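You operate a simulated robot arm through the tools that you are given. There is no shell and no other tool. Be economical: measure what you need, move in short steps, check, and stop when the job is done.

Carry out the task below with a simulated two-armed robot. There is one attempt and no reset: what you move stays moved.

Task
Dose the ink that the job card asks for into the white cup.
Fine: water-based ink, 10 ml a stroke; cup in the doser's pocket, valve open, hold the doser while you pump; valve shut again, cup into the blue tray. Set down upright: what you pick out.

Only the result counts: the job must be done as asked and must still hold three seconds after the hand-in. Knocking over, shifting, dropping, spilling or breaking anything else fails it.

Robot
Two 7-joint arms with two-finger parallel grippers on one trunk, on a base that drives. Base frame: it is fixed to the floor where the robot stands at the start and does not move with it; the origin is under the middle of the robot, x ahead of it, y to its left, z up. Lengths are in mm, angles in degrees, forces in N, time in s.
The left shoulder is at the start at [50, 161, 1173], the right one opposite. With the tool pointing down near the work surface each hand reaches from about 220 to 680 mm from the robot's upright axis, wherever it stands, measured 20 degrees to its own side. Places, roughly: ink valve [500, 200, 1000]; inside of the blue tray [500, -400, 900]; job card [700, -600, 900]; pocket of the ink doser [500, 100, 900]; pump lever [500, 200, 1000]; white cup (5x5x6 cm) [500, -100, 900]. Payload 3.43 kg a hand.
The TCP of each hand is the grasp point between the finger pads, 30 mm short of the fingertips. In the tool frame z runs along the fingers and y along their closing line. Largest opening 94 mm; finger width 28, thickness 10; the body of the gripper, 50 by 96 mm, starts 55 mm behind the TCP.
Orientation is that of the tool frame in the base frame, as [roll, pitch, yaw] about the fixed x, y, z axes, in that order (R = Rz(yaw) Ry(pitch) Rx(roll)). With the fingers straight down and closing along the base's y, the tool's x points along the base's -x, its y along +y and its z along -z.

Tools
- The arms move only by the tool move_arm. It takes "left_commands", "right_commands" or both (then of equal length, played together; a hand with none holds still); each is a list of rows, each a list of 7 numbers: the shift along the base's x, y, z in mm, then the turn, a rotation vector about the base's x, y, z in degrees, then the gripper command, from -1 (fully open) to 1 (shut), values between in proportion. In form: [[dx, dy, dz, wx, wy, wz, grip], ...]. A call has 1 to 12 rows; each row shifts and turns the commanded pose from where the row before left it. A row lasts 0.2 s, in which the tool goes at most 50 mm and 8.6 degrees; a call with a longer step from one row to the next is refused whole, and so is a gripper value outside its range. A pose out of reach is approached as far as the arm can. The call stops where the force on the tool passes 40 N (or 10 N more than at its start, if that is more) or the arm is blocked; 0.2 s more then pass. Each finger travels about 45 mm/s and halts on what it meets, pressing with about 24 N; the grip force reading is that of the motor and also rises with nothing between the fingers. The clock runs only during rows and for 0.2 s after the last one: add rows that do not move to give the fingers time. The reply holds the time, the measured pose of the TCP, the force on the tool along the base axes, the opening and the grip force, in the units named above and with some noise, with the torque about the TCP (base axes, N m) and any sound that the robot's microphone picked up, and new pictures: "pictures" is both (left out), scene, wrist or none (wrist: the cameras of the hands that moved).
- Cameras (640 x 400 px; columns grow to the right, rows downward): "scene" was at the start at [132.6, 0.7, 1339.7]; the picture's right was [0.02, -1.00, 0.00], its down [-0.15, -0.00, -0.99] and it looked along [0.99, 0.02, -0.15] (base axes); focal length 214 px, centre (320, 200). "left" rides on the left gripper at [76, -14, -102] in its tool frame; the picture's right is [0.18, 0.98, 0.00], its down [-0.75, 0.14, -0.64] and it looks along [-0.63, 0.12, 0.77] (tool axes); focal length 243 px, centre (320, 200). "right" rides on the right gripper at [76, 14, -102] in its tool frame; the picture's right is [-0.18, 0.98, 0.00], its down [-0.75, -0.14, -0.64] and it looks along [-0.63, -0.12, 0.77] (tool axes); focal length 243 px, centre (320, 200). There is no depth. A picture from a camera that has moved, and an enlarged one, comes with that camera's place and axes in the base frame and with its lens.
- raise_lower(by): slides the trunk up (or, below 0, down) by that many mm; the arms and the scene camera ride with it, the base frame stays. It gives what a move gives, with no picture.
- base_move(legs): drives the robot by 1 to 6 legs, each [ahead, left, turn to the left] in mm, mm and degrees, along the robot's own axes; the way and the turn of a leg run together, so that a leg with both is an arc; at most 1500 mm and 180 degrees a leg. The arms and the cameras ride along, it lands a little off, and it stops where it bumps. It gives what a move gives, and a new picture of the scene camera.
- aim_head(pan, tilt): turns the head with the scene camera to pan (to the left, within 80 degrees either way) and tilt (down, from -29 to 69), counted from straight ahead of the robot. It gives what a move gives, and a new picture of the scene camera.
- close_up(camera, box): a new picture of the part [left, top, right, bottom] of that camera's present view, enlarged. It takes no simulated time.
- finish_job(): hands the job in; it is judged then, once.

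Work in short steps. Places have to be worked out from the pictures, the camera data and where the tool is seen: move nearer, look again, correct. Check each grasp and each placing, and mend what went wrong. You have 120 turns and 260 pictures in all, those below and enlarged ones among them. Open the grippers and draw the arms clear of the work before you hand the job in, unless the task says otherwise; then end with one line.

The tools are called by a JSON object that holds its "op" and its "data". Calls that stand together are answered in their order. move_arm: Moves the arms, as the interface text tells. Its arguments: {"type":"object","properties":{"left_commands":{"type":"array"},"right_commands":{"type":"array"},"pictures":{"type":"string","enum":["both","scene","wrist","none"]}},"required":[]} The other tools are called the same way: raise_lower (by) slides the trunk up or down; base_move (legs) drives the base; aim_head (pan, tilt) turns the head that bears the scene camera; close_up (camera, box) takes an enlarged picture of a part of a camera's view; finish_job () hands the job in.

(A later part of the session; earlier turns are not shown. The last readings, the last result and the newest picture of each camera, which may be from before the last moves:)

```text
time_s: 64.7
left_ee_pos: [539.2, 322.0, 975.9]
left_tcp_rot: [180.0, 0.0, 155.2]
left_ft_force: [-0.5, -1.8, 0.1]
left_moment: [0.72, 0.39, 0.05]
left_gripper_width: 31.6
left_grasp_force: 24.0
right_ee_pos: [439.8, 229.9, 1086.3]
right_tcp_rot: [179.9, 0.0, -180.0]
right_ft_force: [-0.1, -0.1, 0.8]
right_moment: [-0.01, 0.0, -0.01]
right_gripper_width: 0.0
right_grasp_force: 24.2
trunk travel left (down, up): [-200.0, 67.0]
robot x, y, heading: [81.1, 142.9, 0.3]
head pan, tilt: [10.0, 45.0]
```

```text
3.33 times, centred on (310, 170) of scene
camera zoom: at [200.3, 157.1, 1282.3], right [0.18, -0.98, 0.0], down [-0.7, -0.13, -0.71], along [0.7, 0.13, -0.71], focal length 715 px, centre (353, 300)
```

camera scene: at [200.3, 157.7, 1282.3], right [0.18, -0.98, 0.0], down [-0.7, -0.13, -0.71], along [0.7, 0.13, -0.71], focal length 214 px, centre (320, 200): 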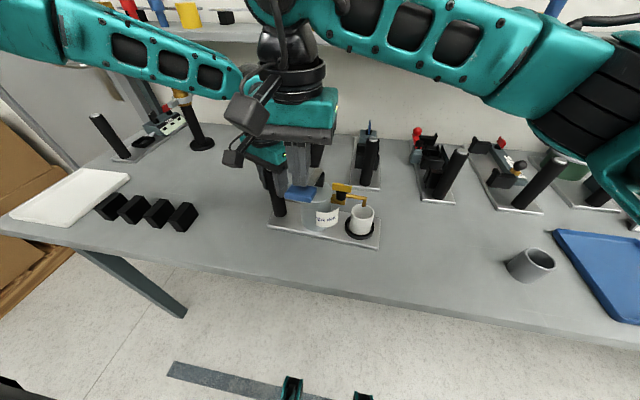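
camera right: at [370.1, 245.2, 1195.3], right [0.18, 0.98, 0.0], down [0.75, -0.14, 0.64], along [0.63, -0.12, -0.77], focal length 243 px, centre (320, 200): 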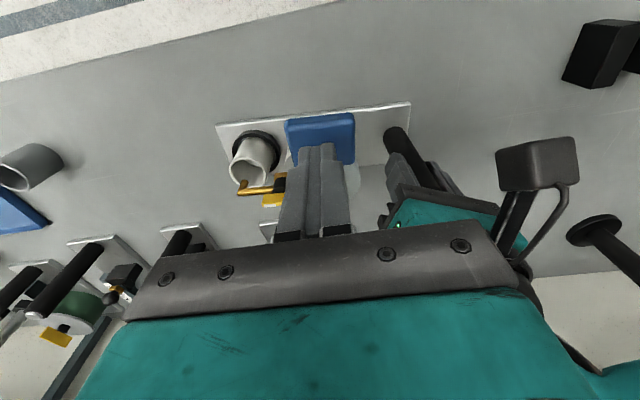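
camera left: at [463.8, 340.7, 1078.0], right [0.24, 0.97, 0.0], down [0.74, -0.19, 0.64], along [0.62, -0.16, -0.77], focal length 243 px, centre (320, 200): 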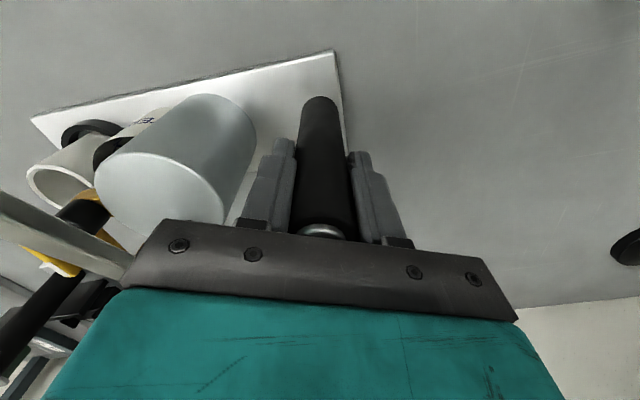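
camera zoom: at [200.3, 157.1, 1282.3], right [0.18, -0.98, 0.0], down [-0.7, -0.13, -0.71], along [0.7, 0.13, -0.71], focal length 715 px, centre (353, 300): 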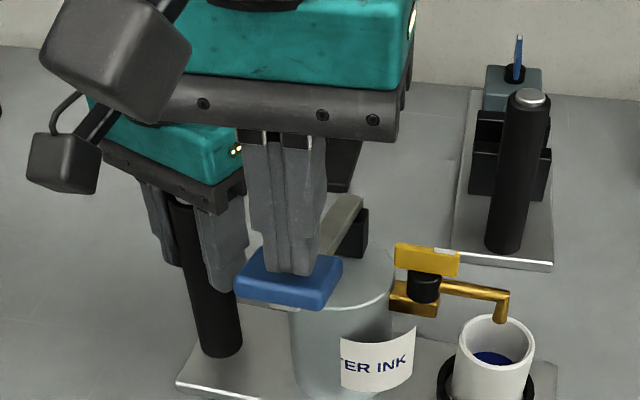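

Two strokes done, lever up. Stroke 3: down.

{"op": "move_arm", "data": {"right_commands": [[0, 0, -12, 0, 0, 0, 1], [0, 0, -12, 0, 0, 0, 1], [0, 0, -12, 0, 0, 0, 1], [0, 0, -10, 0, 0, 0, 1], [0, 0, -6, 0, 0, 0, 1], [0, 0, -3, 0, 0, 0, 1], [0, 0, 0, 0, 0, 0, 1]], "pictures": "none"}}

{"op": "close_up", "data": {"camera": "scene", "box": [340, 190, 388, 230]}}

```text
time_s: 66.3
left_ee_pos: [539.5, 322.0, 975.5]
left_tcp_rot: [180.0, 0.1, 155.2]
left_ft_force: [6.6, -1.7, -6.0]
left_moment: [-0.01, -0.91, -0.01]
left_gripper_width: 32.1
left_grasp_force: 23.6
right_ee_pos: [439.5, 230.1, 1032.8]
right_tcp_rot: [179.8, 0.1, 179.9]
right_ft_force: [-7.8, -2.4, 27.0]
right_moment: [-0.11, -0.11, 0.14]
right_gripper_width: 0.1
right_grasp_force: 24.2
trunk travel left (down, up): [-200.0, 67.0]
robot x, y, heading: [78.9, 141.0, 0.3]
head pan, tilt: [10.0, 45.0]
```

```text
10.00 times, centred on (364, 210) of scene
camera zoom: at [199.3, 157.0, 1282.6], right [0.18, -0.98, 0.0], down [-0.7, -0.13, -0.71], along [0.7, 0.13, -0.71], focal length 2145 px, centre (-120, 100)
```

zoom: 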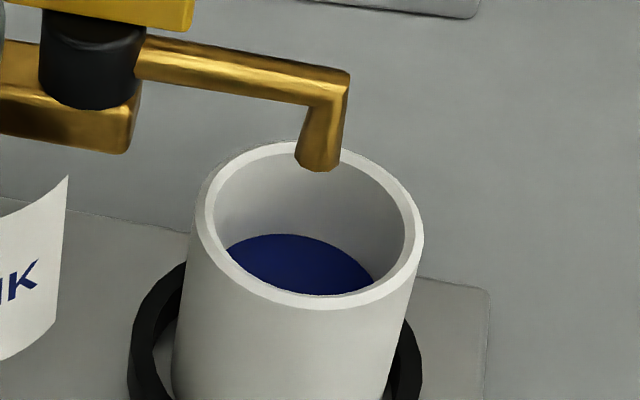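

Three strokes. Release fully, pause, then press for stroke 4.

{"op": "move_arm", "data": {"right_commands": [[0, 0, 5, 0, 0, 0, 1], [0, 0, 12, 0, 0, 0, 1], [0, 0, 12, 0, 0, 0, 1], [0, 0, 12, 0, 0, 0, 1], [0, 0, 13, 0, 0, 0, 1], [0, 0, 0, 0, 0, 0, 1]], "pictures": "none"}}

{"op": "move_arm", "data": {"right_commands": [[0, 0, -12, 0, 0, 0, 1], [0, 0, -12, 0, 0, 0, 1], [0, 0, -12, 0, 0, 0, 1], [0, 0, -10, 0, 0, 0, 1], [0, 0, -6, 0, 0, 0, 1], [0, 0, -3, 0, 0, 0, 1], [0, 0, 0, 0, 0, 0, 1]], "pictures": "none"}}

{"op": "close_up", "data": {"camera": "scene", "box": [340, 190, 388, 230]}}

```text
time_s: 67.7
left_ee_pos: [540.5, 322.7, 975.6]
left_tcp_rot: [-180.0, 0.0, 155.4]
left_ft_force: [0.9, -0.9, 1.0]
left_moment: [0.57, 0.35, -0.15]
left_gripper_width: 31.8
left_grasp_force: 23.9
right_ee_pos: [438.7, 230.6, 1086.1]
right_tcp_rot: [-180.0, 0.0, -180.0]
right_ft_force: [0.0, -0.1, -0.5]
right_moment: [-0.04, -0.02, 0.0]
right_gripper_width: 0.0
right_grasp_force: 24.1
trunk travel left (down, up): [-200.0, 67.0]
robot x, y, heading: [72.5, 144.2, 0.2]
head pan, tilt: [10.0, 45.0]
```

```text
time_s: 69.3
left_ee_pos: [538.5, 322.3, 976.4]
left_tcp_rot: [179.9, 0.1, 155.2]
left_ft_force: [5.7, 0.2, -5.3]
left_moment: [0.33, -1.27, -0.34]
left_gripper_width: 31.9
left_grasp_force: 24.3
right_ee_pos: [438.3, 230.3, 1032.7]
right_tcp_rot: [179.6, 0.3, -179.9]
right_ft_force: [-6.8, -1.6, 37.9]
right_moment: [-0.14, -0.32, 0.19]
right_gripper_width: 0.0
right_grasp_force: 24.0
trunk travel left (down, up): [-200.0, 67.0]
robot x, y, heading: [78.0, 146.8, 0.4]
head pan, tilt: [10.0, 45.0]
```

```text
10.00 times, centred on (364, 210) of scene
camera zoom: at [198.7, 157.1, 1282.7], right [0.18, -0.98, 0.0], down [-0.69, -0.13, -0.71], along [0.7, 0.13, -0.71], focal length 2145 px, centre (-120, 100)
```

zoom: 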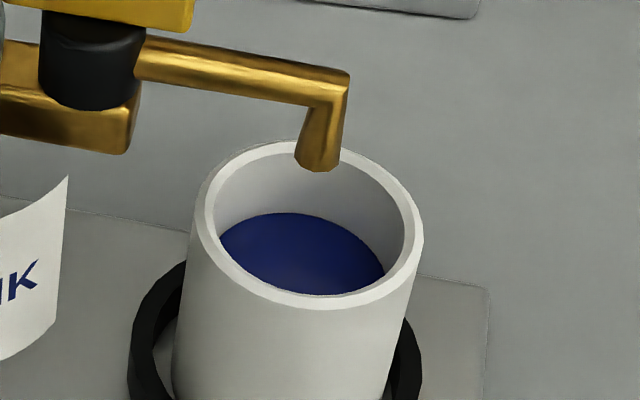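

Level rises equally: 4 strokes = 40 ml. Let the lever up and go to the -x side of the handle to push the valve shut.

{"op": "move_arm", "data": {"right_commands": [[0, 0, 5, 0, 0, 0, 1], [0, 0, 12, 0, 0, 0, 1], [0, 0, 12, 0, 0, 0, 1], [0, 0, 12, 0, 0, 0, 1], [0, 0, 15, 0, 0, 0, 1], [12, -25, 5, 0, 0, 0, 1], [25, -30, 0, 0, 0, 0, 1], [27, -25, -15, 0, 0, 0, 1], [0, 0, -15, 0, 0, 0, 1]], "pictures": "both"}}

{"op": "close_up", "data": {"camera": "right", "box": [220, 60, 420, 220]}}

{"op": "close_up", "data": {"camera": "scene", "box": [270, 120, 410, 220]}}

```text
time_s: 71.3
left_ee_pos: [539.9, 322.6, 974.4]
left_tcp_rot: [180.0, 0.1, 155.3]
left_ft_force: [-1.1, -0.7, 3.3]
left_moment: [0.68, 0.62, 0.08]
left_gripper_width: 31.9
left_grasp_force: 24.4
right_ee_pos: [503.6, 150.7, 1061.8]
right_tcp_rot: [180.0, -0.1, -180.0]
right_ft_force: [0.1, -1.0, -0.2]
right_moment: [-0.03, -0.03, -0.03]
right_gripper_width: 0.0
right_grasp_force: 23.8
trunk travel left (down, up): [-200.0, 67.0]
robot x, y, heading: [78.5, 142.8, -0.0]
head pan, tilt: [10.0, 45.0]
camera scene: at [200.1, 157.3, 1282.3], right [0.18, -0.98, 0.0], down [-0.7, -0.13, -0.71], along [0.7, 0.13, -0.71], focal length 214 px, centre (320, 200)
camera right: at [427.7, 163.0, 1164.5], right [0.18, 0.98, 0.0], down [0.75, -0.14, 0.64], along [0.63, -0.12, -0.77], focal length 243 px, centre (320, 200)
```

scene: 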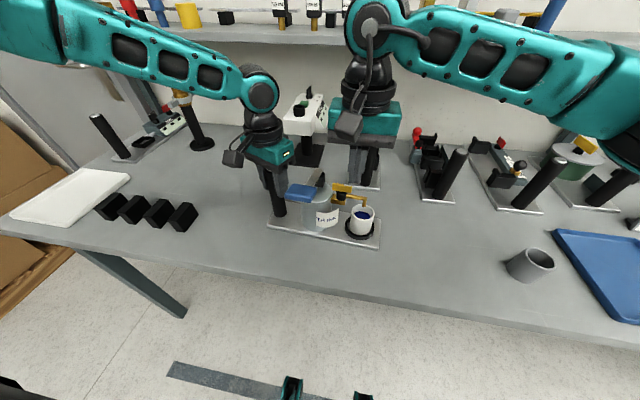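
right: 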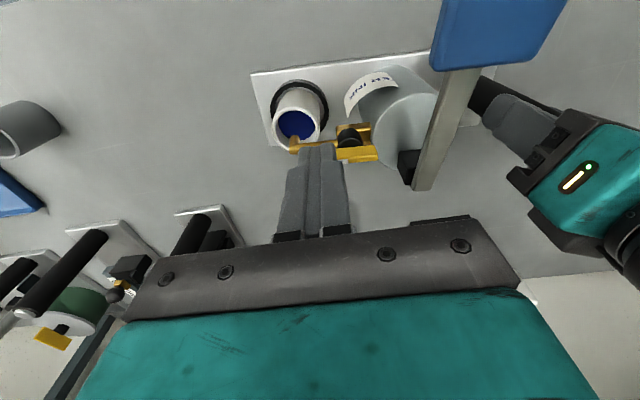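

```text
2.50 times, centred on (320, 140) of right
camera zoom: at [427.7, 163.0, 1164.5], right [0.18, 0.98, 0.0], down [0.75, -0.14, 0.64], along [0.63, -0.12, -0.77], focal length 606 px, centre (320, 350)
```

zoom: 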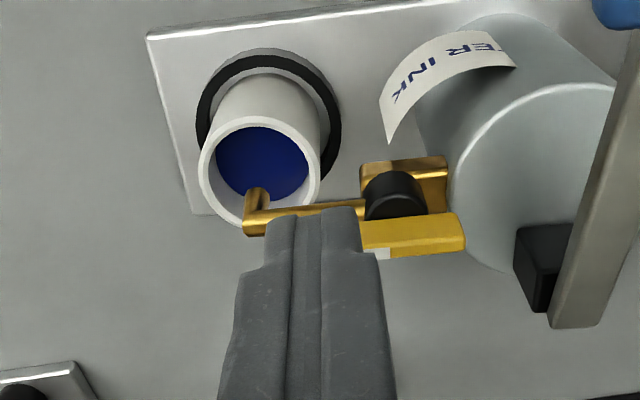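

```text
4.00 times, centred on (340, 170) of scene
camera zoom: at [200.1, 157.3, 1282.3], right [0.18, -0.98, 0.0], down [-0.7, -0.13, -0.71], along [0.7, 0.13, -0.71], focal length 858 px, centre (240, 320)
```

zoom: 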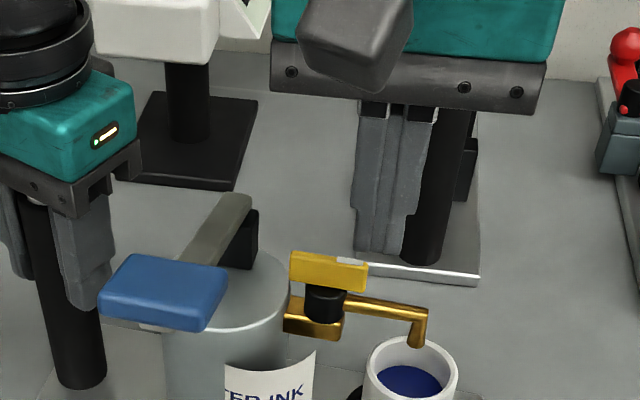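

Descend beside the handle on its -x side (tips at z 983).

{"op": "move_arm", "data": {"right_commands": [[-3, 0, -16, 0, 0, 0, 1], [0, 0, -17, 0, 0, 0, 1], [0, 0, -15, 0, 0, 0, 1]], "pictures": "none"}}

{"op": "close_up", "data": {"camera": "right", "box": [220, 60, 420, 220]}}

{"op": "close_up", "data": {"camera": "scene", "box": [290, 130, 402, 210]}}

```text
time_s: 72.1
left_ee_pos: [539.6, 322.5, 976.0]
left_tcp_rot: [179.9, 0.0, 155.3]
left_ft_force: [-1.5, 0.4, 1.4]
left_moment: [0.43, 0.06, 0.06]
left_gripper_width: 31.9
left_grasp_force: 23.4
right_ee_pos: [501.1, 150.5, 1012.5]
right_tcp_rot: [179.9, -0.1, 180.0]
right_ft_force: [-0.1, -0.1, 0.0]
right_moment: [-0.01, 0.02, -0.01]
right_gripper_width: 0.2
right_grasp_force: 23.9
trunk travel left (down, up): [-200.0, 67.0]
robot x, y, heading: [81.3, 141.4, 0.2]
head pan, tilt: [10.0, 45.0]
```

```text
2.50 times, centred on (320, 140) of right
camera zoom: at [425.5, 163.7, 1115.1], right [0.18, 0.98, 0.0], down [0.75, -0.14, 0.64], along [0.63, -0.12, -0.77], focal length 606 px, centre (320, 350)
```

zoom: 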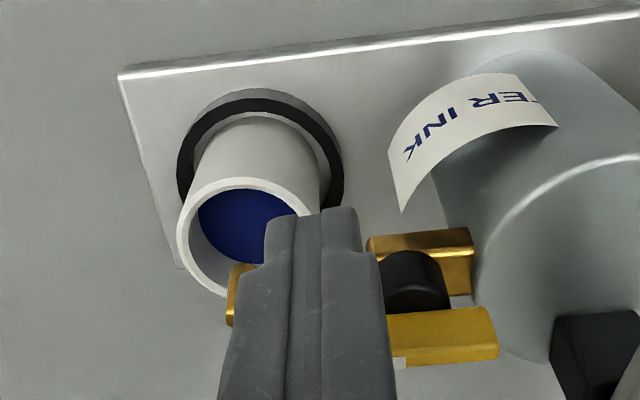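

```text
5.00 times, centred on (346, 170) of scene
camera zoom: at [200.1, 157.3, 1282.3], right [0.18, -0.98, 0.0], down [-0.7, -0.13, -0.71], along [0.7, 0.13, -0.71], focal length 1072 px, centre (190, 350)
```

zoom: 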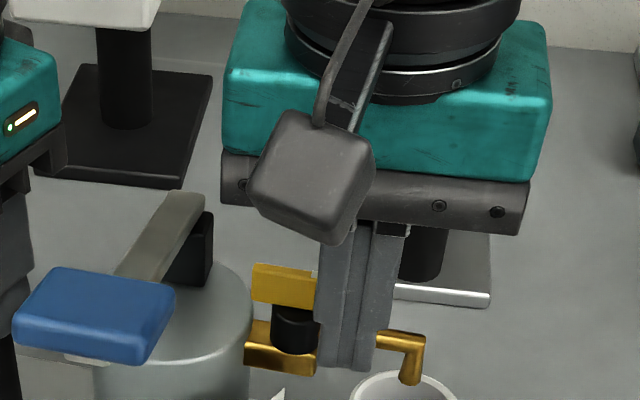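

Push the handle's end toward +x along the reverse arc.

{"op": "move_arm", "data": {"right_commands": [[7, 2.5, 0, 0, 0, 0, 1], [5, -2, 0, 0, 0, 0, 1], [3.7, -3, 0, 0, 0, 0, 1], [3.7, -2.7, 0, 0, 0, 0, 1]], "pictures": "none"}}

{"op": "close_up", "data": {"camera": "right", "box": [220, 60, 420, 220]}}

{"op": "close_up", "data": {"camera": "scene", "box": [290, 130, 402, 210]}}

```text
time_s: 73.1
left_ee_pos: [539.8, 322.1, 976.2]
left_tcp_rot: [180.0, 0.1, 155.3]
left_ft_force: [1.5, -1.5, 0.9]
left_moment: [0.3, -0.07, 0.43]
left_gripper_width: 31.9
left_grasp_force: 23.8
right_ee_pos: [520.0, 144.7, 1013.4]
right_tcp_rot: [-180.0, 0.0, -180.0]
right_ft_force: [-2.8, 1.3, 1.2]
right_moment: [0.02, 0.05, 0.02]
right_gripper_width: 0.2
right_grasp_force: 23.7
trunk travel left (down, up): [-200.0, 67.0]
robot x, y, heading: [82.1, 147.7, 0.0]
head pan, tilt: [10.0, 45.0]
```

```text
2.50 times, centred on (320, 140) of right
camera zoom: at [444.0, 157.5, 1114.8], right [0.18, 0.98, 0.0], down [0.75, -0.14, 0.64], along [0.63, -0.12, -0.77], focal length 606 px, centre (320, 350)
```

zoom: 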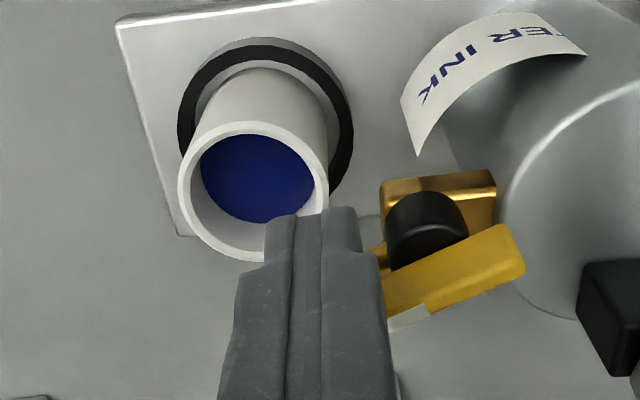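

```text
5.00 times, centred on (346, 170) of scene
camera zoom: at [200.1, 157.3, 1282.3], right [0.18, -0.98, 0.0], down [-0.7, -0.13, -0.71], along [0.7, 0.13, -0.71], focal length 1072 px, centre (190, 350)
```

zoom: 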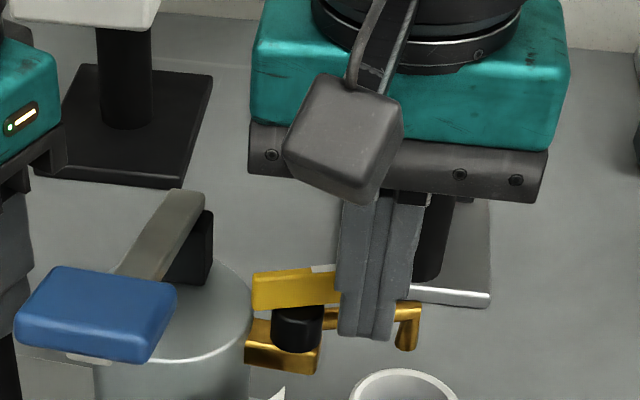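

Turning back as planned. Continue along the arc.

{"op": "move_arm", "data": {"right_commands": [[5, -0.5, 0, 0, 0, 0, 1], [5.5, 0.3, 0, 0, 0, 0, 1], [5, 2, 0, 0, 0, 0, 1], [5, 2.5, 0, 0, 0, 0, 1]], "pictures": "none"}}

{"op": "close_up", "data": {"camera": "right", "box": [220, 60, 420, 220]}}

{"op": "close_up", "data": {"camera": "scene", "box": [290, 130, 402, 210]}}

```text
time_s: 74.1
left_ee_pos: [539.8, 322.4, 974.8]
left_tcp_rot: [180.0, 0.2, 155.3]
left_ft_force: [3.4, 0.9, 2.0]
left_moment: [-0.57, 0.0, -0.04]
left_gripper_width: 31.9
left_grasp_force: 24.9
right_ee_pos: [540.5, 149.0, 1011.5]
right_tcp_rot: [180.0, 0.0, 179.9]
right_ft_force: [-1.0, -2.1, -0.9]
right_moment: [-0.07, 0.08, 0.0]
right_gripper_width: 0.0
right_grasp_force: 24.0
trunk travel left (down, up): [-200.0, 67.0]
robot x, y, heading: [78.6, 143.1, 0.2]
head pan, tilt: [10.0, 45.0]
```

```text
2.50 times, centred on (320, 140) of right
camera zoom: at [464.0, 162.4, 1114.6], right [0.18, 0.98, 0.0], down [0.75, -0.14, 0.64], along [0.63, -0.12, -0.77], focal length 606 px, centre (320, 350)
```

zoom: 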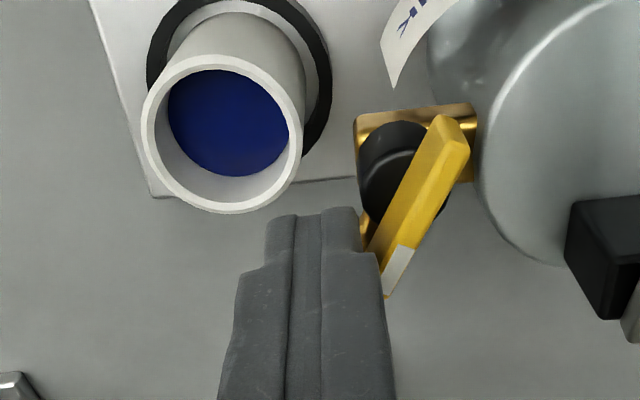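

```text
5.00 times, centred on (346, 170) of scene
camera zoom: at [200.2, 157.3, 1282.3], right [0.18, -0.98, 0.0], down [-0.7, -0.13, -0.71], along [0.7, 0.13, -0.71], focal length 1072 px, centre (190, 350)
```

zoom: 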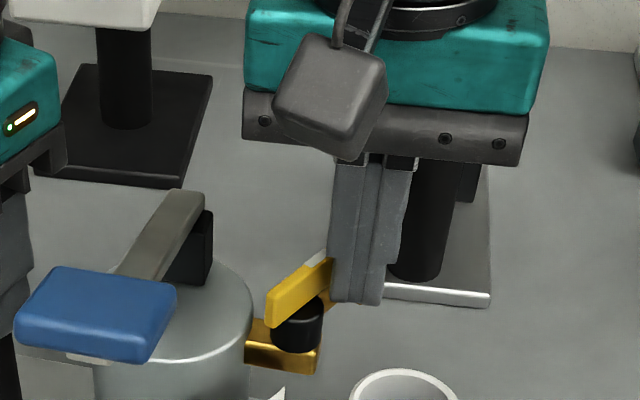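

About 25° left. Push the rest.

{"op": "move_arm", "data": {"right_commands": [[3, 2.5, 0, 0, 0, 0, 1], [2.5, 3, 0, 0, 0, 0, 1], [1, 2.5, 0, 0, 0, 0, 1]], "pictures": "none"}}

{"op": "close_up", "data": {"camera": "right", "box": [220, 60, 420, 220]}}

{"op": "close_up", "data": {"camera": "scene", "box": [290, 130, 402, 210]}}

```text
time_s: 74.9
left_ee_pos: [539.7, 322.1, 975.7]
left_tcp_rot: [179.9, -0.1, 155.3]
left_ft_force: [2.3, 0.1, 3.1]
left_moment: [-0.56, 0.1, 0.01]
left_gripper_width: 32.0
left_grasp_force: 23.9
right_ee_pos: [546.9, 158.7, 1012.4]
right_tcp_rot: [180.0, 0.1, -180.0]
right_ft_force: [-1.4, -2.3, -0.8]
right_moment: [-0.02, 0.05, 0.06]
right_gripper_width: 0.0
right_grasp_force: 24.8
trunk travel left (down, up): [-200.0, 67.0]
robot x, y, heading: [80.2, 142.9, -0.0]
head pan, tilt: [10.0, 45.0]
```

```text
2.50 times, centred on (320, 140) of right
camera zoom: at [471.3, 170.5, 1114.6], right [0.18, 0.98, 0.0], down [0.75, -0.14, 0.64], along [0.63, -0.12, -0.77], focal length 606 px, centre (320, 350)
```

zoom: 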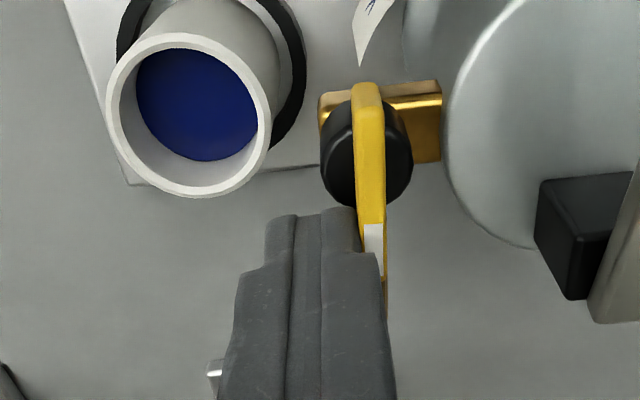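

```text
5.00 times, centred on (346, 170) of scene
camera zoom: at [200.2, 157.3, 1282.3], right [0.18, -0.98, 0.0], down [-0.7, -0.13, -0.71], along [0.7, 0.13, -0.71], focal length 1072 px, centre (190, 350)
```

zoom: 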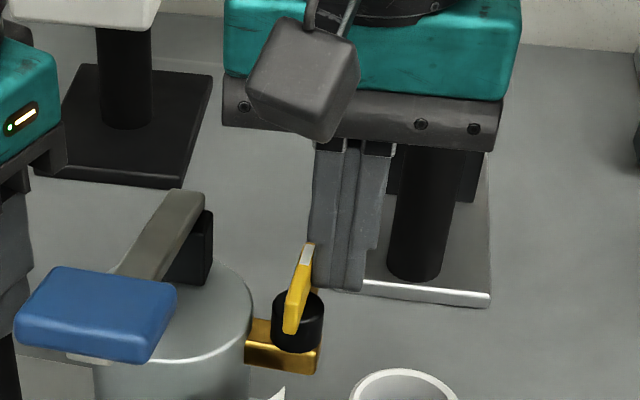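

Handle almost exactly at its original place; nudge 1.5 mm more to make sure it's at the stop.

{"op": "move_arm", "data": {"right_commands": [[0.5, 1.2, 0, 0, 0, 0, 1], [0, 0.8, 0, 0, 0, 0, 1]], "pictures": "none"}}

{"op": "close_up", "data": {"camera": "scene", "box": [290, 130, 402, 210]}}

```text
time_s: 75.5
left_ee_pos: [539.9, 322.5, 976.1]
left_tcp_rot: [-180.0, 0.1, 155.4]
left_ft_force: [2.4, 5.1, 2.4]
left_moment: [-0.9, 0.08, 0.21]
left_gripper_width: 32.0
left_grasp_force: 23.7
right_ee_pos: [547.3, 160.1, 1012.6]
right_tcp_rot: [-180.0, 0.0, 179.9]
right_ft_force: [-4.6, -6.3, -2.4]
right_moment: [-0.17, 0.11, 0.04]
right_gripper_width: 0.1
right_grasp_force: 24.0
trunk travel left (down, up): [-200.0, 67.0]
robot x, y, heading: [81.8, 143.2, 0.2]
head pan, tilt: [10.0, 45.0]
```

```text
5.00 times, centred on (346, 170) of scene
camera zoom: at [200.0, 157.1, 1282.3], right [0.18, -0.98, 0.0], down [-0.7, -0.13, -0.71], along [0.7, 0.13, -0.71], focal length 1072 px, centre (190, 350)
```

zoom: 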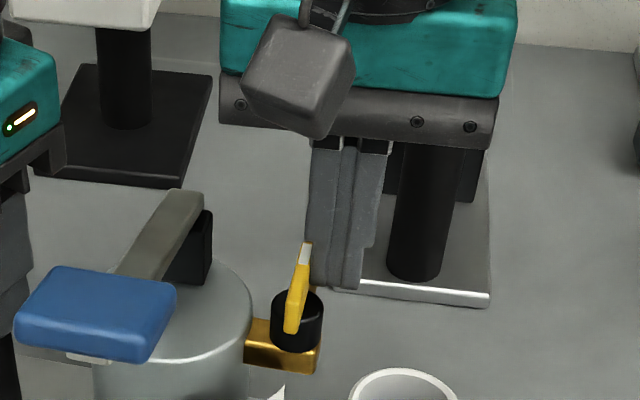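

Force rises: valve is shut at its stop. Back the right hand away, and release the post with the left.

{"op": "move_arm", "data": {"right_commands": [[0, -5, 0, 0, 0, 0, 1], [0, -4, 15, 0, 0, 0, 1], [0, -5, 30, 0, 0, 0, 1], [-10, -25, 30, 0, 0, 0, 1], [-20, -40, 0, 0, 0, 0, 1], [-20, -40, 0, 0, 0, 4, 0]], "left_commands": [[0, 0, 0, 0, 0, 0, 0.3], [0, 0, 0, 0, 0, 0, 0.2], [0, 0, 0, 0, 0, 0, 0], [0, 0, 0, 0, 0, 0, -0.4], [0, 0, 0, 0, 0, 0, -0.8], [0, 0, 0, 0, 0, 0, -1]], "pictures": "none"}}

{"op": "move_arm", "data": {"left_commands": [[0, 0, 15, 0, 0, 0, -1], [0, 0, 35, 0, 0, 0, -1], [0, 0, 45, 0, 0, 0, -1], [0, 0, 45, 0, 0, 0, -1], [-25, 15, 30, 0, 0, 4, -1], [-35, 25, 20, 0, 0, 4, -1], [-35, 30, 10, 0, 0, 4, -1], [-30, 30, 0, 0, 0, 4, -1], [-20, 30, 0, 0, 0, 4, -1]], "right_commands": [[0, -30, 0, 0, 0, 4, 0], [0, -30, 0, 0, 0, 4, 0], [-10, -30, 0, 0, 0, 4, -0.3], [-10, -30, 0, 0, 0, 4, -0.5], [-10, -30, 0, 0, 0, 4, -0.5], [0, -30, 0, 0, 0, 4, -0.5], [0, -20, 0, 0, 0, 4, -0.5], [0, 0, 0, 0, 0, 4, -0.5], [0, 0, 0, 0, 0, 3, -0.5]], "pictures": "scene"}}

{"op": "close_up", "data": {"camera": "scene", "box": [250, 120, 410, 240]}}

```text
time_s: 76.9
left_ee_pos: [539.2, 320.8, 976.7]
left_tcp_rot: [180.0, -0.1, 155.3]
left_ft_force: [-0.2, 0.0, -0.3]
left_moment: [0.02, -0.02, -0.02]
left_gripper_width: 94.1
left_grasp_force: 0.1
right_ee_pos: [496.7, 40.4, 1086.3]
right_tcp_rot: [180.0, 0.0, -175.9]
right_ft_force: [-0.2, -0.9, 0.1]
right_moment: [0.02, -0.01, 0.0]
right_gripper_width: 32.6
right_grasp_force: 0.1
trunk travel left (down, up): [-200.0, 67.0]
robot x, y, heading: [82.2, 145.1, 0.1]
head pan, tilt: [10.0, 45.0]
```

```text
time_s: 78.9
left_ee_pos: [393.1, 452.8, 1175.4]
left_tcp_rot: [-180.0, 0.0, 175.4]
left_ft_force: [0.7, -0.7, 0.5]
left_moment: [-0.01, -0.02, -0.02]
left_gripper_width: 94.1
left_grasp_force: 0.0
right_ee_pos: [468.8, -158.5, 1089.1]
right_tcp_rot: [180.0, -0.1, -140.9]
right_ft_force: [0.3, -0.3, 0.2]
right_moment: [0.0, 0.02, 0.04]
right_gripper_width: 70.6
right_grasp_force: 0.1
trunk travel left (down, up): [-200.0, 67.0]
robot x, y, heading: [77.8, 144.8, 0.3]
head pan, tilt: [10.0, 45.0]
camera scene: at [199.9, 158.0, 1282.3], right [0.18, -0.98, 0.0], down [-0.7, -0.13, -0.71], along [0.7, 0.13, -0.71], focal length 214 px, centre (320, 200)
```

scene: 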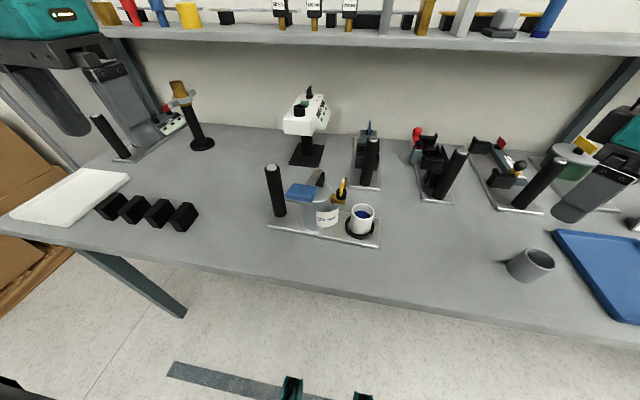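

```text
3.33 times, centred on (330, 180) of scene
camera zoom: at [199.9, 158.0, 1282.3], right [0.18, -0.98, 0.0], down [-0.7, -0.13, -0.71], along [0.7, 0.13, -0.71], focal length 715 px, centre (287, 267)
```

zoom: 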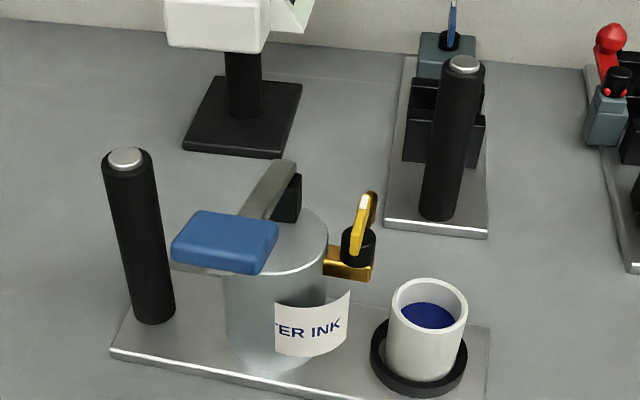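

Doser unmoved, valve shut, cup filled. Return the base to the pose used for placing the cup.

{"op": "base_move", "data": {"legs": [[0, -128, 0], [0, 0, 25]]}}

{"op": "aim_head", "data": {"pan": -20, "tilt": 50}}

{"op": "close_up", "data": {"camera": "scene", "box": [240, 140, 352, 220]}}

```text
time_s: 82.0
left_ee_pos: [233.0, 426.1, 1176.0]
left_tcp_rot: [179.9, 0.0, -159.6]
left_ft_force: [0.0, 0.0, 0.3]
left_moment: [0.02, -0.01, 0.02]
left_gripper_width: 94.0
left_grasp_force: 0.0
right_ee_pos: [560.4, -94.5, 1089.1]
right_tcp_rot: [179.9, 0.1, -115.9]
right_ft_force: [1.2, 0.5, 0.4]
right_moment: [0.03, 0.01, 0.01]
right_gripper_width: 70.2
right_grasp_force: 0.0
trunk travel left (down, up): [-200.0, 67.0]
robot x, y, heading: [81.1, 13.1, 25.4]
head pan, tilt: [10.0, 45.0]
camera scene: at [183.0, 77.7, 1282.3], right [0.58, -0.82, 0.0], down [-0.58, -0.41, -0.71], along [0.58, 0.41, -0.71], focal length 214 px, centre (320, 200)
```

scene: 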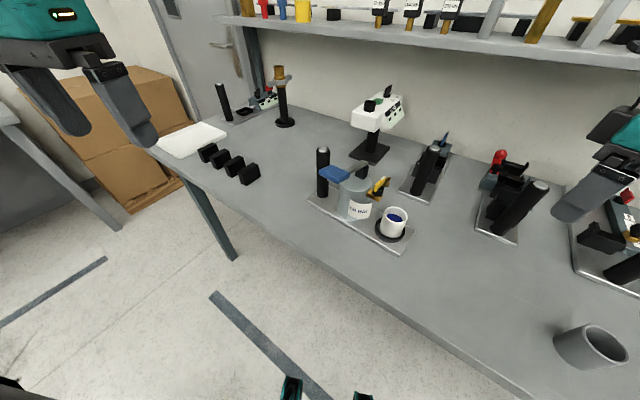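

```text
time_s: 83.0
left_ee_pos: [232.9, 425.5, 1175.8]
left_tcp_rot: [180.0, 0.0, -159.6]
left_ft_force: [0.7, 0.5, -0.1]
left_moment: [-0.03, 0.02, 0.0]
left_gripper_width: 94.4
left_grasp_force: 0.0
right_ee_pos: [561.2, -95.1, 1088.7]
right_tcp_rot: [-179.9, 0.0, -115.9]
right_ft_force: [-0.4, 0.7, 0.1]
right_moment: [0.02, 0.0, -0.01]
right_gripper_width: 70.7
right_grasp_force: 0.0
trunk travel left (down, up): [-200.0, 67.0]
robot x, y, heading: [80.0, 15.1, 25.5]
head pan, tilt: [-20.0, 50.0]
camera scene: at [193.4, 37.7, 1275.4], right [0.09, -1.0, 0.0], down [-0.76, -0.07, -0.64], along [0.64, 0.06, -0.77], focal length 214 px, centre (320, 200)
```

scene: 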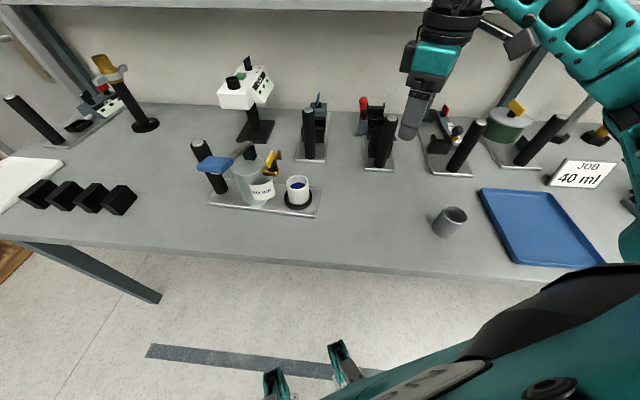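

```text
5.00 times, centred on (296, 180) of scene
camera zoom: at [193.4, 37.7, 1275.4], right [0.09, -1.0, 0.0], down [-0.76, -0.07, -0.64], along [0.64, 0.06, -0.77], focal length 1072 px, centre (440, 300)
```

zoom: 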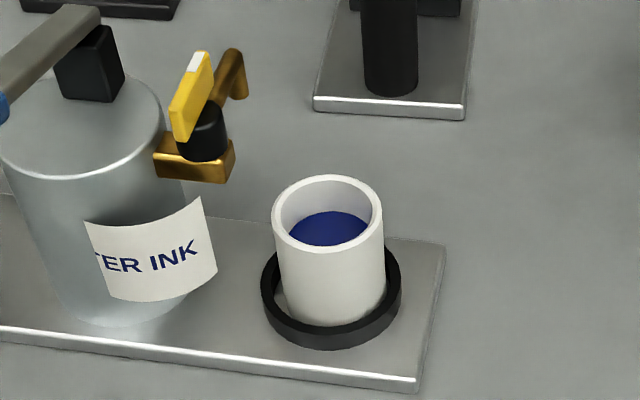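

Same pose as before. Bring the right hand over the cup at yaw ≈ -103.

{"op": "move_arm", "data": {"right_commands": [[-5, 35, 0, 0, 0, 0, -0.5], [-6, 36, 0, 0, 0, 2, -0.5], [-6, 36, 0, 0, 0, 2, -0.5], [-6, 36, -10, 0, 0, 3, -0.5], [-5, 36, -15, 0, 0, 3, -0.5], [-5, 36, -15, 0, 0, 2.6, -0.5]], "pictures": "both"}}

{"op": "close_up", "data": {"camera": "right", "box": [220, 60, 420, 220]}}

{"op": "close_up", "data": {"camera": "scene", "box": [240, 130, 352, 210]}}

```text
time_s: 84.4
left_ee_pos: [233.0, 427.0, 1175.8]
left_tcp_rot: [-179.9, 0.0, -159.7]
left_ft_force: [0.3, 0.3, -0.4]
left_moment: [-0.01, 0.02, -0.02]
left_gripper_width: 93.9
left_grasp_force: 0.0
right_ee_pos: [527.6, 121.1, 1049.9]
right_tcp_rot: [180.0, 0.0, -103.2]
right_ft_force: [-1.4, 0.1, 0.0]
right_moment: [0.0, 0.02, 0.04]
right_gripper_width: 70.5
right_grasp_force: 0.0
trunk travel left (down, up): [-200.0, 67.0]
robot x, y, heading: [82.5, 14.1, 25.0]
head pan, tilt: [-20.0, 50.0]
camera scene: at [193.4, 38.2, 1275.3], right [0.09, -1.0, 0.0], down [-0.76, -0.07, -0.64], along [0.64, 0.06, -0.77], focal length 214 px, centre (320, 200)
camera right: at [495.8, 48.2, 1151.9], right [-0.91, 0.41, 0.0], down [0.31, 0.7, 0.64], along [0.26, 0.59, -0.77], focal length 243 px, centre (320, 200)
```

scene: 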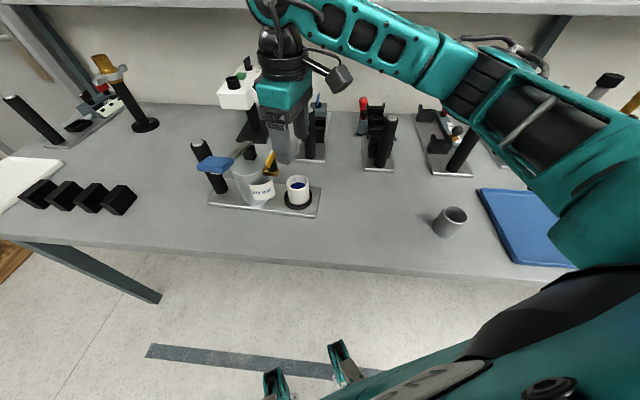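
right: 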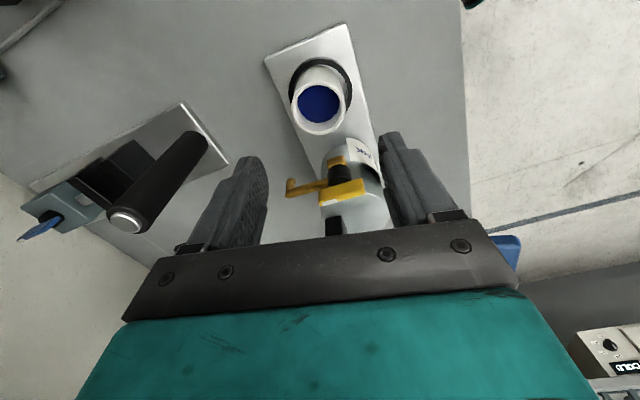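

```text
2.50 times, centred on (320, 140) of right
camera zoom: at [495.8, 48.2, 1151.9], right [-0.91, 0.41, 0.0], down [0.31, 0.7, 0.64], along [0.26, 0.59, -0.77], focal length 606 px, centre (320, 350)
```

zoom: 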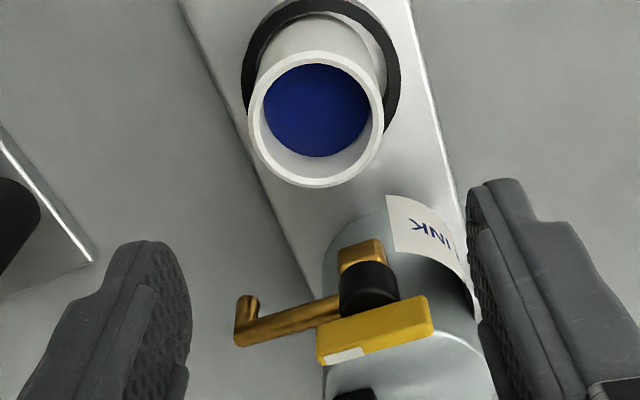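

```text
5.00 times, centred on (296, 170) of scene
camera zoom: at [193.4, 38.2, 1275.3], right [0.09, -1.0, 0.0], down [-0.76, -0.07, -0.64], along [0.64, 0.06, -0.77], focal length 1072 px, centre (440, 350)
```

zoom: 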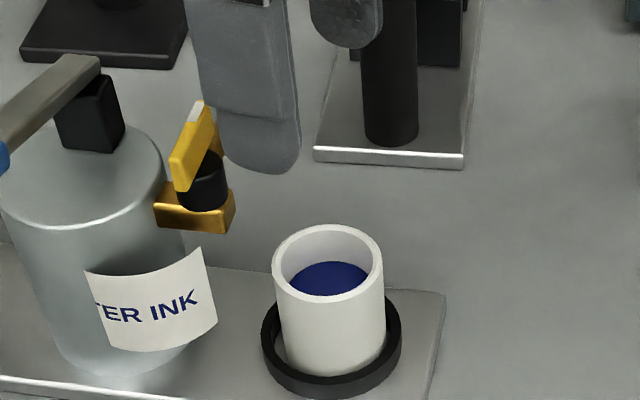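

Cup centre [530,120.3] vs TCP [527.6,121.1]. Adjust and descend to z 921 in steps.

{"op": "move_arm", "data": {"right_commands": [[2.5, -2, -15, 0, 0, 0, -0.5], [0, 0, -30, 0, 0, 0, -0.5], [0, 0, -30, 0, 0, 0, -0.5], [0, 0, -25, 0, 0, 0, -0.5]], "pictures": "wrist"}}

{"op": "close_up", "data": {"camera": "scene", "box": [240, 130, 352, 210]}}

```text
time_s: 85.4
left_ee_pos: [232.9, 424.6, 1175.0]
left_tcp_rot: [-180.0, 0.0, -159.6]
left_ft_force: [0.2, -0.3, -0.4]
left_moment: [0.0, 0.01, 0.01]
left_gripper_width: 94.2
left_grasp_force: 0.1
right_ee_pos: [529.4, 117.5, 948.3]
right_tcp_rot: [179.9, 0.0, -103.4]
right_ft_force: [-0.7, 0.2, 0.0]
right_moment: [0.01, -0.02, 0.01]
right_gripper_width: 70.4
right_grasp_force: 0.1
trunk travel left (down, up): [-200.0, 67.0]
robot x, y, heading: [81.9, 16.5, 25.1]
head pan, tilt: [-20.0, 50.0]
camera right: at [499.2, 45.6, 1049.7], right [-0.91, 0.41, 0.0], down [0.31, 0.7, 0.64], along [0.26, 0.59, -0.77], focal length 243 px, centre (320, 200)
```

right: 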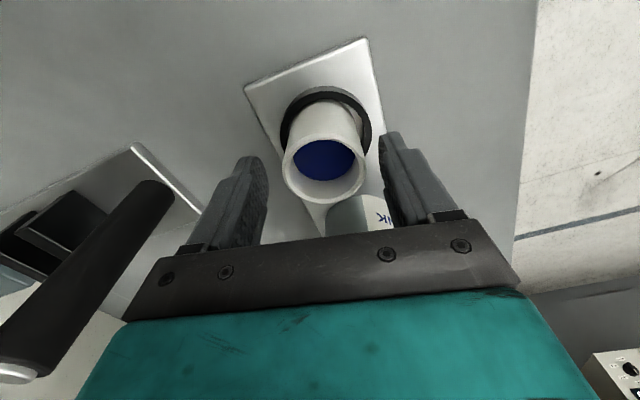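

```text
5.00 times, centred on (296, 170) of scene
camera zoom: at [193.6, 37.6, 1275.4], right [0.09, -1.0, 0.0], down [-0.76, -0.07, -0.64], along [0.64, 0.06, -0.77], focal length 1072 px, centre (440, 350)
```

zoom: 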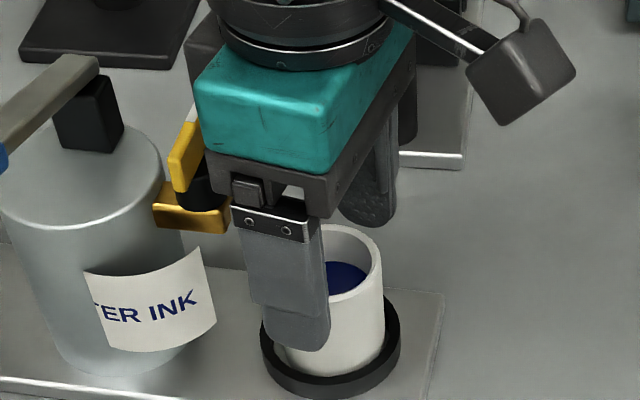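

Centred within 2 mm. Trim (-1,+1) and go down to 920, then close.

{"op": "move_arm", "data": {"right_commands": [[-1, 1, -10, 0, 0, 0, -0.5], [0, 0, -10, 0, 0, 0, -0.5], [0, 0, -8, 0, 0, 0, -0.5], [0, 0, 0, 0, 0, 0, 0], [0, 0, 0, 0, 0, 0, 0.5], [0, 0, 0, 0, 0, 0, 1], [0, 0, 0, 0, 0, 0, 1]], "pictures": "wrist"}}

{"op": "close_up", "data": {"camera": "scene", "box": [240, 130, 352, 210]}}

```text
time_s: 87.0
left_ee_pos: [232.6, 425.1, 1174.0]
left_tcp_rot: [180.0, 0.1, -159.6]
left_ft_force: [-0.5, -0.2, -0.8]
left_moment: [-0.02, -0.02, -0.03]
left_gripper_width: 93.8
left_grasp_force: 0.0
right_ee_pos: [531.0, 119.8, 921.1]
right_tcp_rot: [-180.0, 0.1, -103.3]
right_ft_force: [0.3, -0.1, 7.2]
right_moment: [0.36, 0.03, -0.04]
right_gripper_width: 49.5
right_grasp_force: 23.8
trunk travel left (down, up): [-200.0, 67.0]
robot x, y, heading: [83.4, 11.7, 25.3]
head pan, tilt: [-20.0, 50.0]
camera right: at [498.7, 46.7, 1022.7], right [-0.91, 0.41, 0.0], down [0.31, 0.7, 0.64], along [0.26, 0.59, -0.77], focal length 243 px, centre (320, 200)
```

right: 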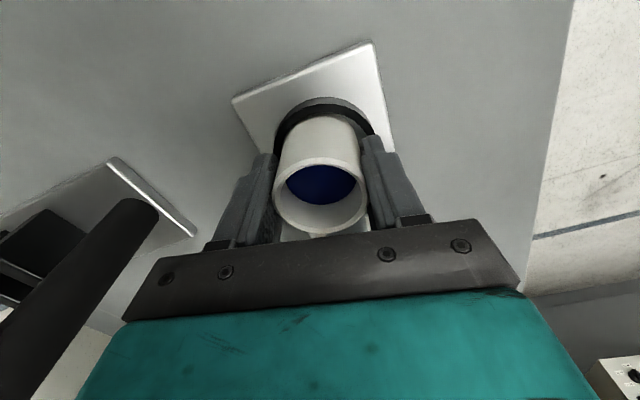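

```text
5.00 times, centred on (296, 170) of scene
camera zoom: at [193.1, 37.4, 1275.4], right [0.09, -1.0, 0.0], down [-0.76, -0.07, -0.64], along [0.64, 0.06, -0.77], focal length 1072 px, centre (440, 350)
```

zoom: 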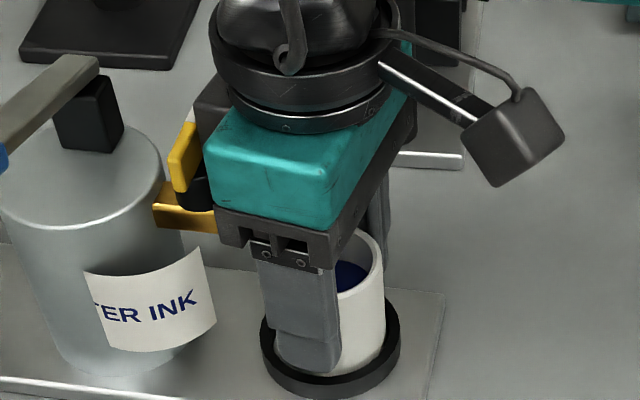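

Gripped at 49.5 mm. Lift straight up slowly and check.

{"op": "move_arm", "data": {"right_commands": [[0, 0, 5, 0, 0, 0, 1], [0, 0, 10, 0, 0, 0, 1], [0, 0, 15, 0, 0, 0, 1], [0, 0, 20, 0, 0, 0, 1]], "pictures": "wrist"}}

{"op": "close_up", "data": {"camera": "scene", "box": [240, 120, 352, 200]}}

```text
time_s: 88.0
left_ee_pos: [233.3, 425.3, 1175.6]
left_tcp_rot: [180.0, 0.1, -159.7]
left_ft_force: [0.0, 0.4, 0.6]
left_moment: [0.0, -0.01, -0.01]
left_gripper_width: 94.0
left_grasp_force: 0.0
right_ee_pos: [529.1, 119.0, 970.1]
right_tcp_rot: [-180.0, 0.1, -103.4]
right_ft_force: [-0.3, 0.0, 0.3]
right_moment: [0.0, 0.0, -0.03]
right_gripper_width: 49.5
right_grasp_force: 23.5
trunk travel left (down, up): [-200.0, 67.0]
robot x, y, heading: [82.6, 14.8, 25.5]
head pan, tilt: [-20.0, 50.0]
camera right: at [497.9, 46.6, 1071.7], right [-0.91, 0.41, 0.0], down [0.31, 0.7, 0.64], along [0.26, 0.59, -0.77], focal length 243 px, centre (320, 200)
```

right: 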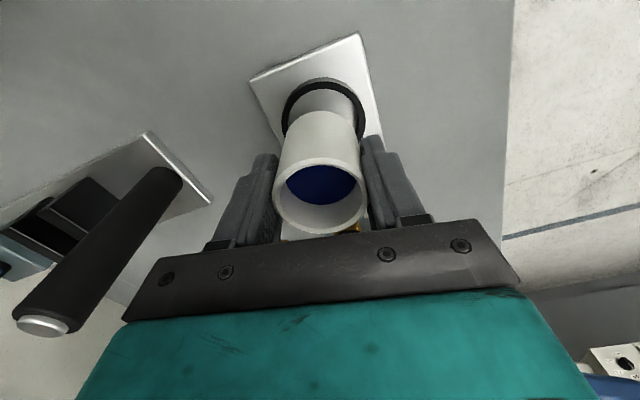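

```text
5.00 times, centred on (296, 160) of scene
camera zoom: at [193.4, 37.7, 1275.3], right [0.09, -1.0, 0.0], down [-0.76, -0.07, -0.64], along [0.64, 0.06, -0.77], focal length 1072 px, centre (440, 400)
```

zoom: 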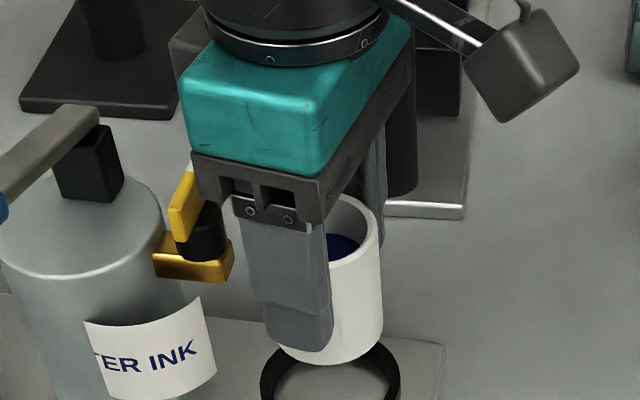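

Cup is out with its ink. Raise and carry it gently to the right at safe height.

{"op": "move_arm", "data": {"right_commands": [[0, 0, 15, 0, 0, 0, 1], [0, 0, 20, 0, 0, 0, 1], [0, 0, 20, 0, 0, 0, 1], [0, -8, 10, 0, 0, 0, 1], [0, -16, 5, 0, 0, -1, 1], [-5, -22, 0, 0, 0, -2, 1], [-8, -25, 0, 0, 0, -2, 1], [-10, -25, 0, 0, 0, -2, 1], [-10, -25, 0, 0, 0, -2, 1], [-8, -20, 0, 0, 0, -1, 1], [-4, -10, 0, 0, 0, 0, 1]], "pictures": "both"}}

{"op": "close_up", "data": {"camera": "scene", "box": [180, 130, 340, 220]}}

```text
time_s: 90.4
left_ee_pos: [233.4, 425.9, 1175.3]
left_tcp_rot: [-180.0, 0.0, -159.6]
left_ft_force: [-0.6, 0.4, -0.1]
left_moment: [0.01, 0.0, -0.02]
left_gripper_width: 93.9
left_grasp_force: 0.1
right_ee_pos: [484.0, -31.7, 1041.3]
right_tcp_rot: [180.0, 0.0, -113.2]
right_ft_force: [0.0, -0.6, -0.5]
right_moment: [0.0, 0.0, -0.04]
right_gripper_width: 49.6
right_grasp_force: 24.2
trunk travel left (down, up): [-200.0, 67.0]
robot x, y, heading: [83.8, 13.5, 25.4]
head pan, tilt: [-20.0, 50.0]
camera scene: at [193.4, 37.6, 1275.4], right [0.09, -1.0, 0.0], down [-0.76, -0.07, -0.64], along [0.64, 0.06, -0.77], focal length 214 px, centre (320, 200)
camera right: at [440.8, -98.0, 1143.3], right [-0.83, 0.56, 0.0], down [0.43, 0.64, 0.64], along [0.36, 0.53, -0.77], focal length 243 px, centre (320, 200)
```

scene: 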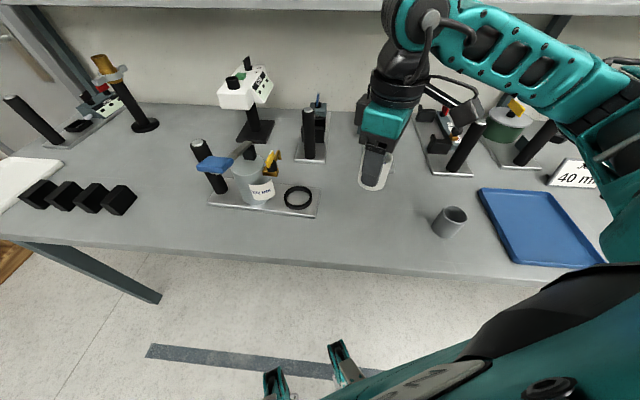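
right: 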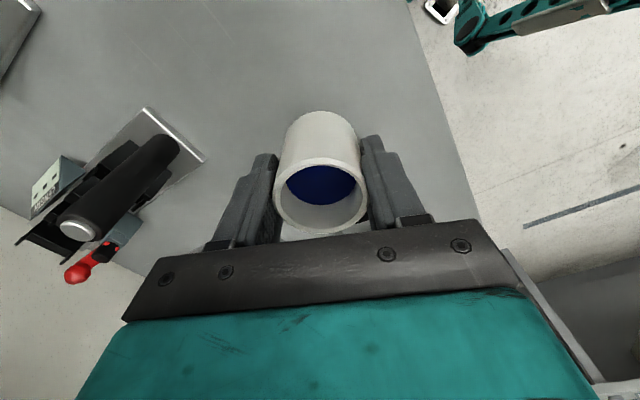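

```text
4.00 times, centred on (260, 175) of scene
camera zoom: at [193.4, 37.6, 1275.4], right [0.09, -1.0, 0.0], down [-0.76, -0.07, -0.64], along [0.64, 0.06, -0.77], focal length 858 px, centre (560, 300)
```

zoom: 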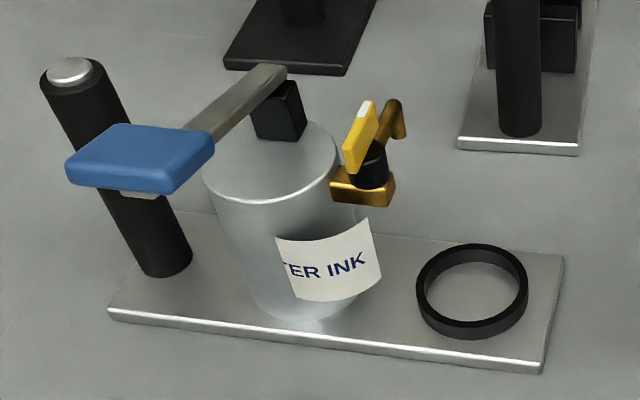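

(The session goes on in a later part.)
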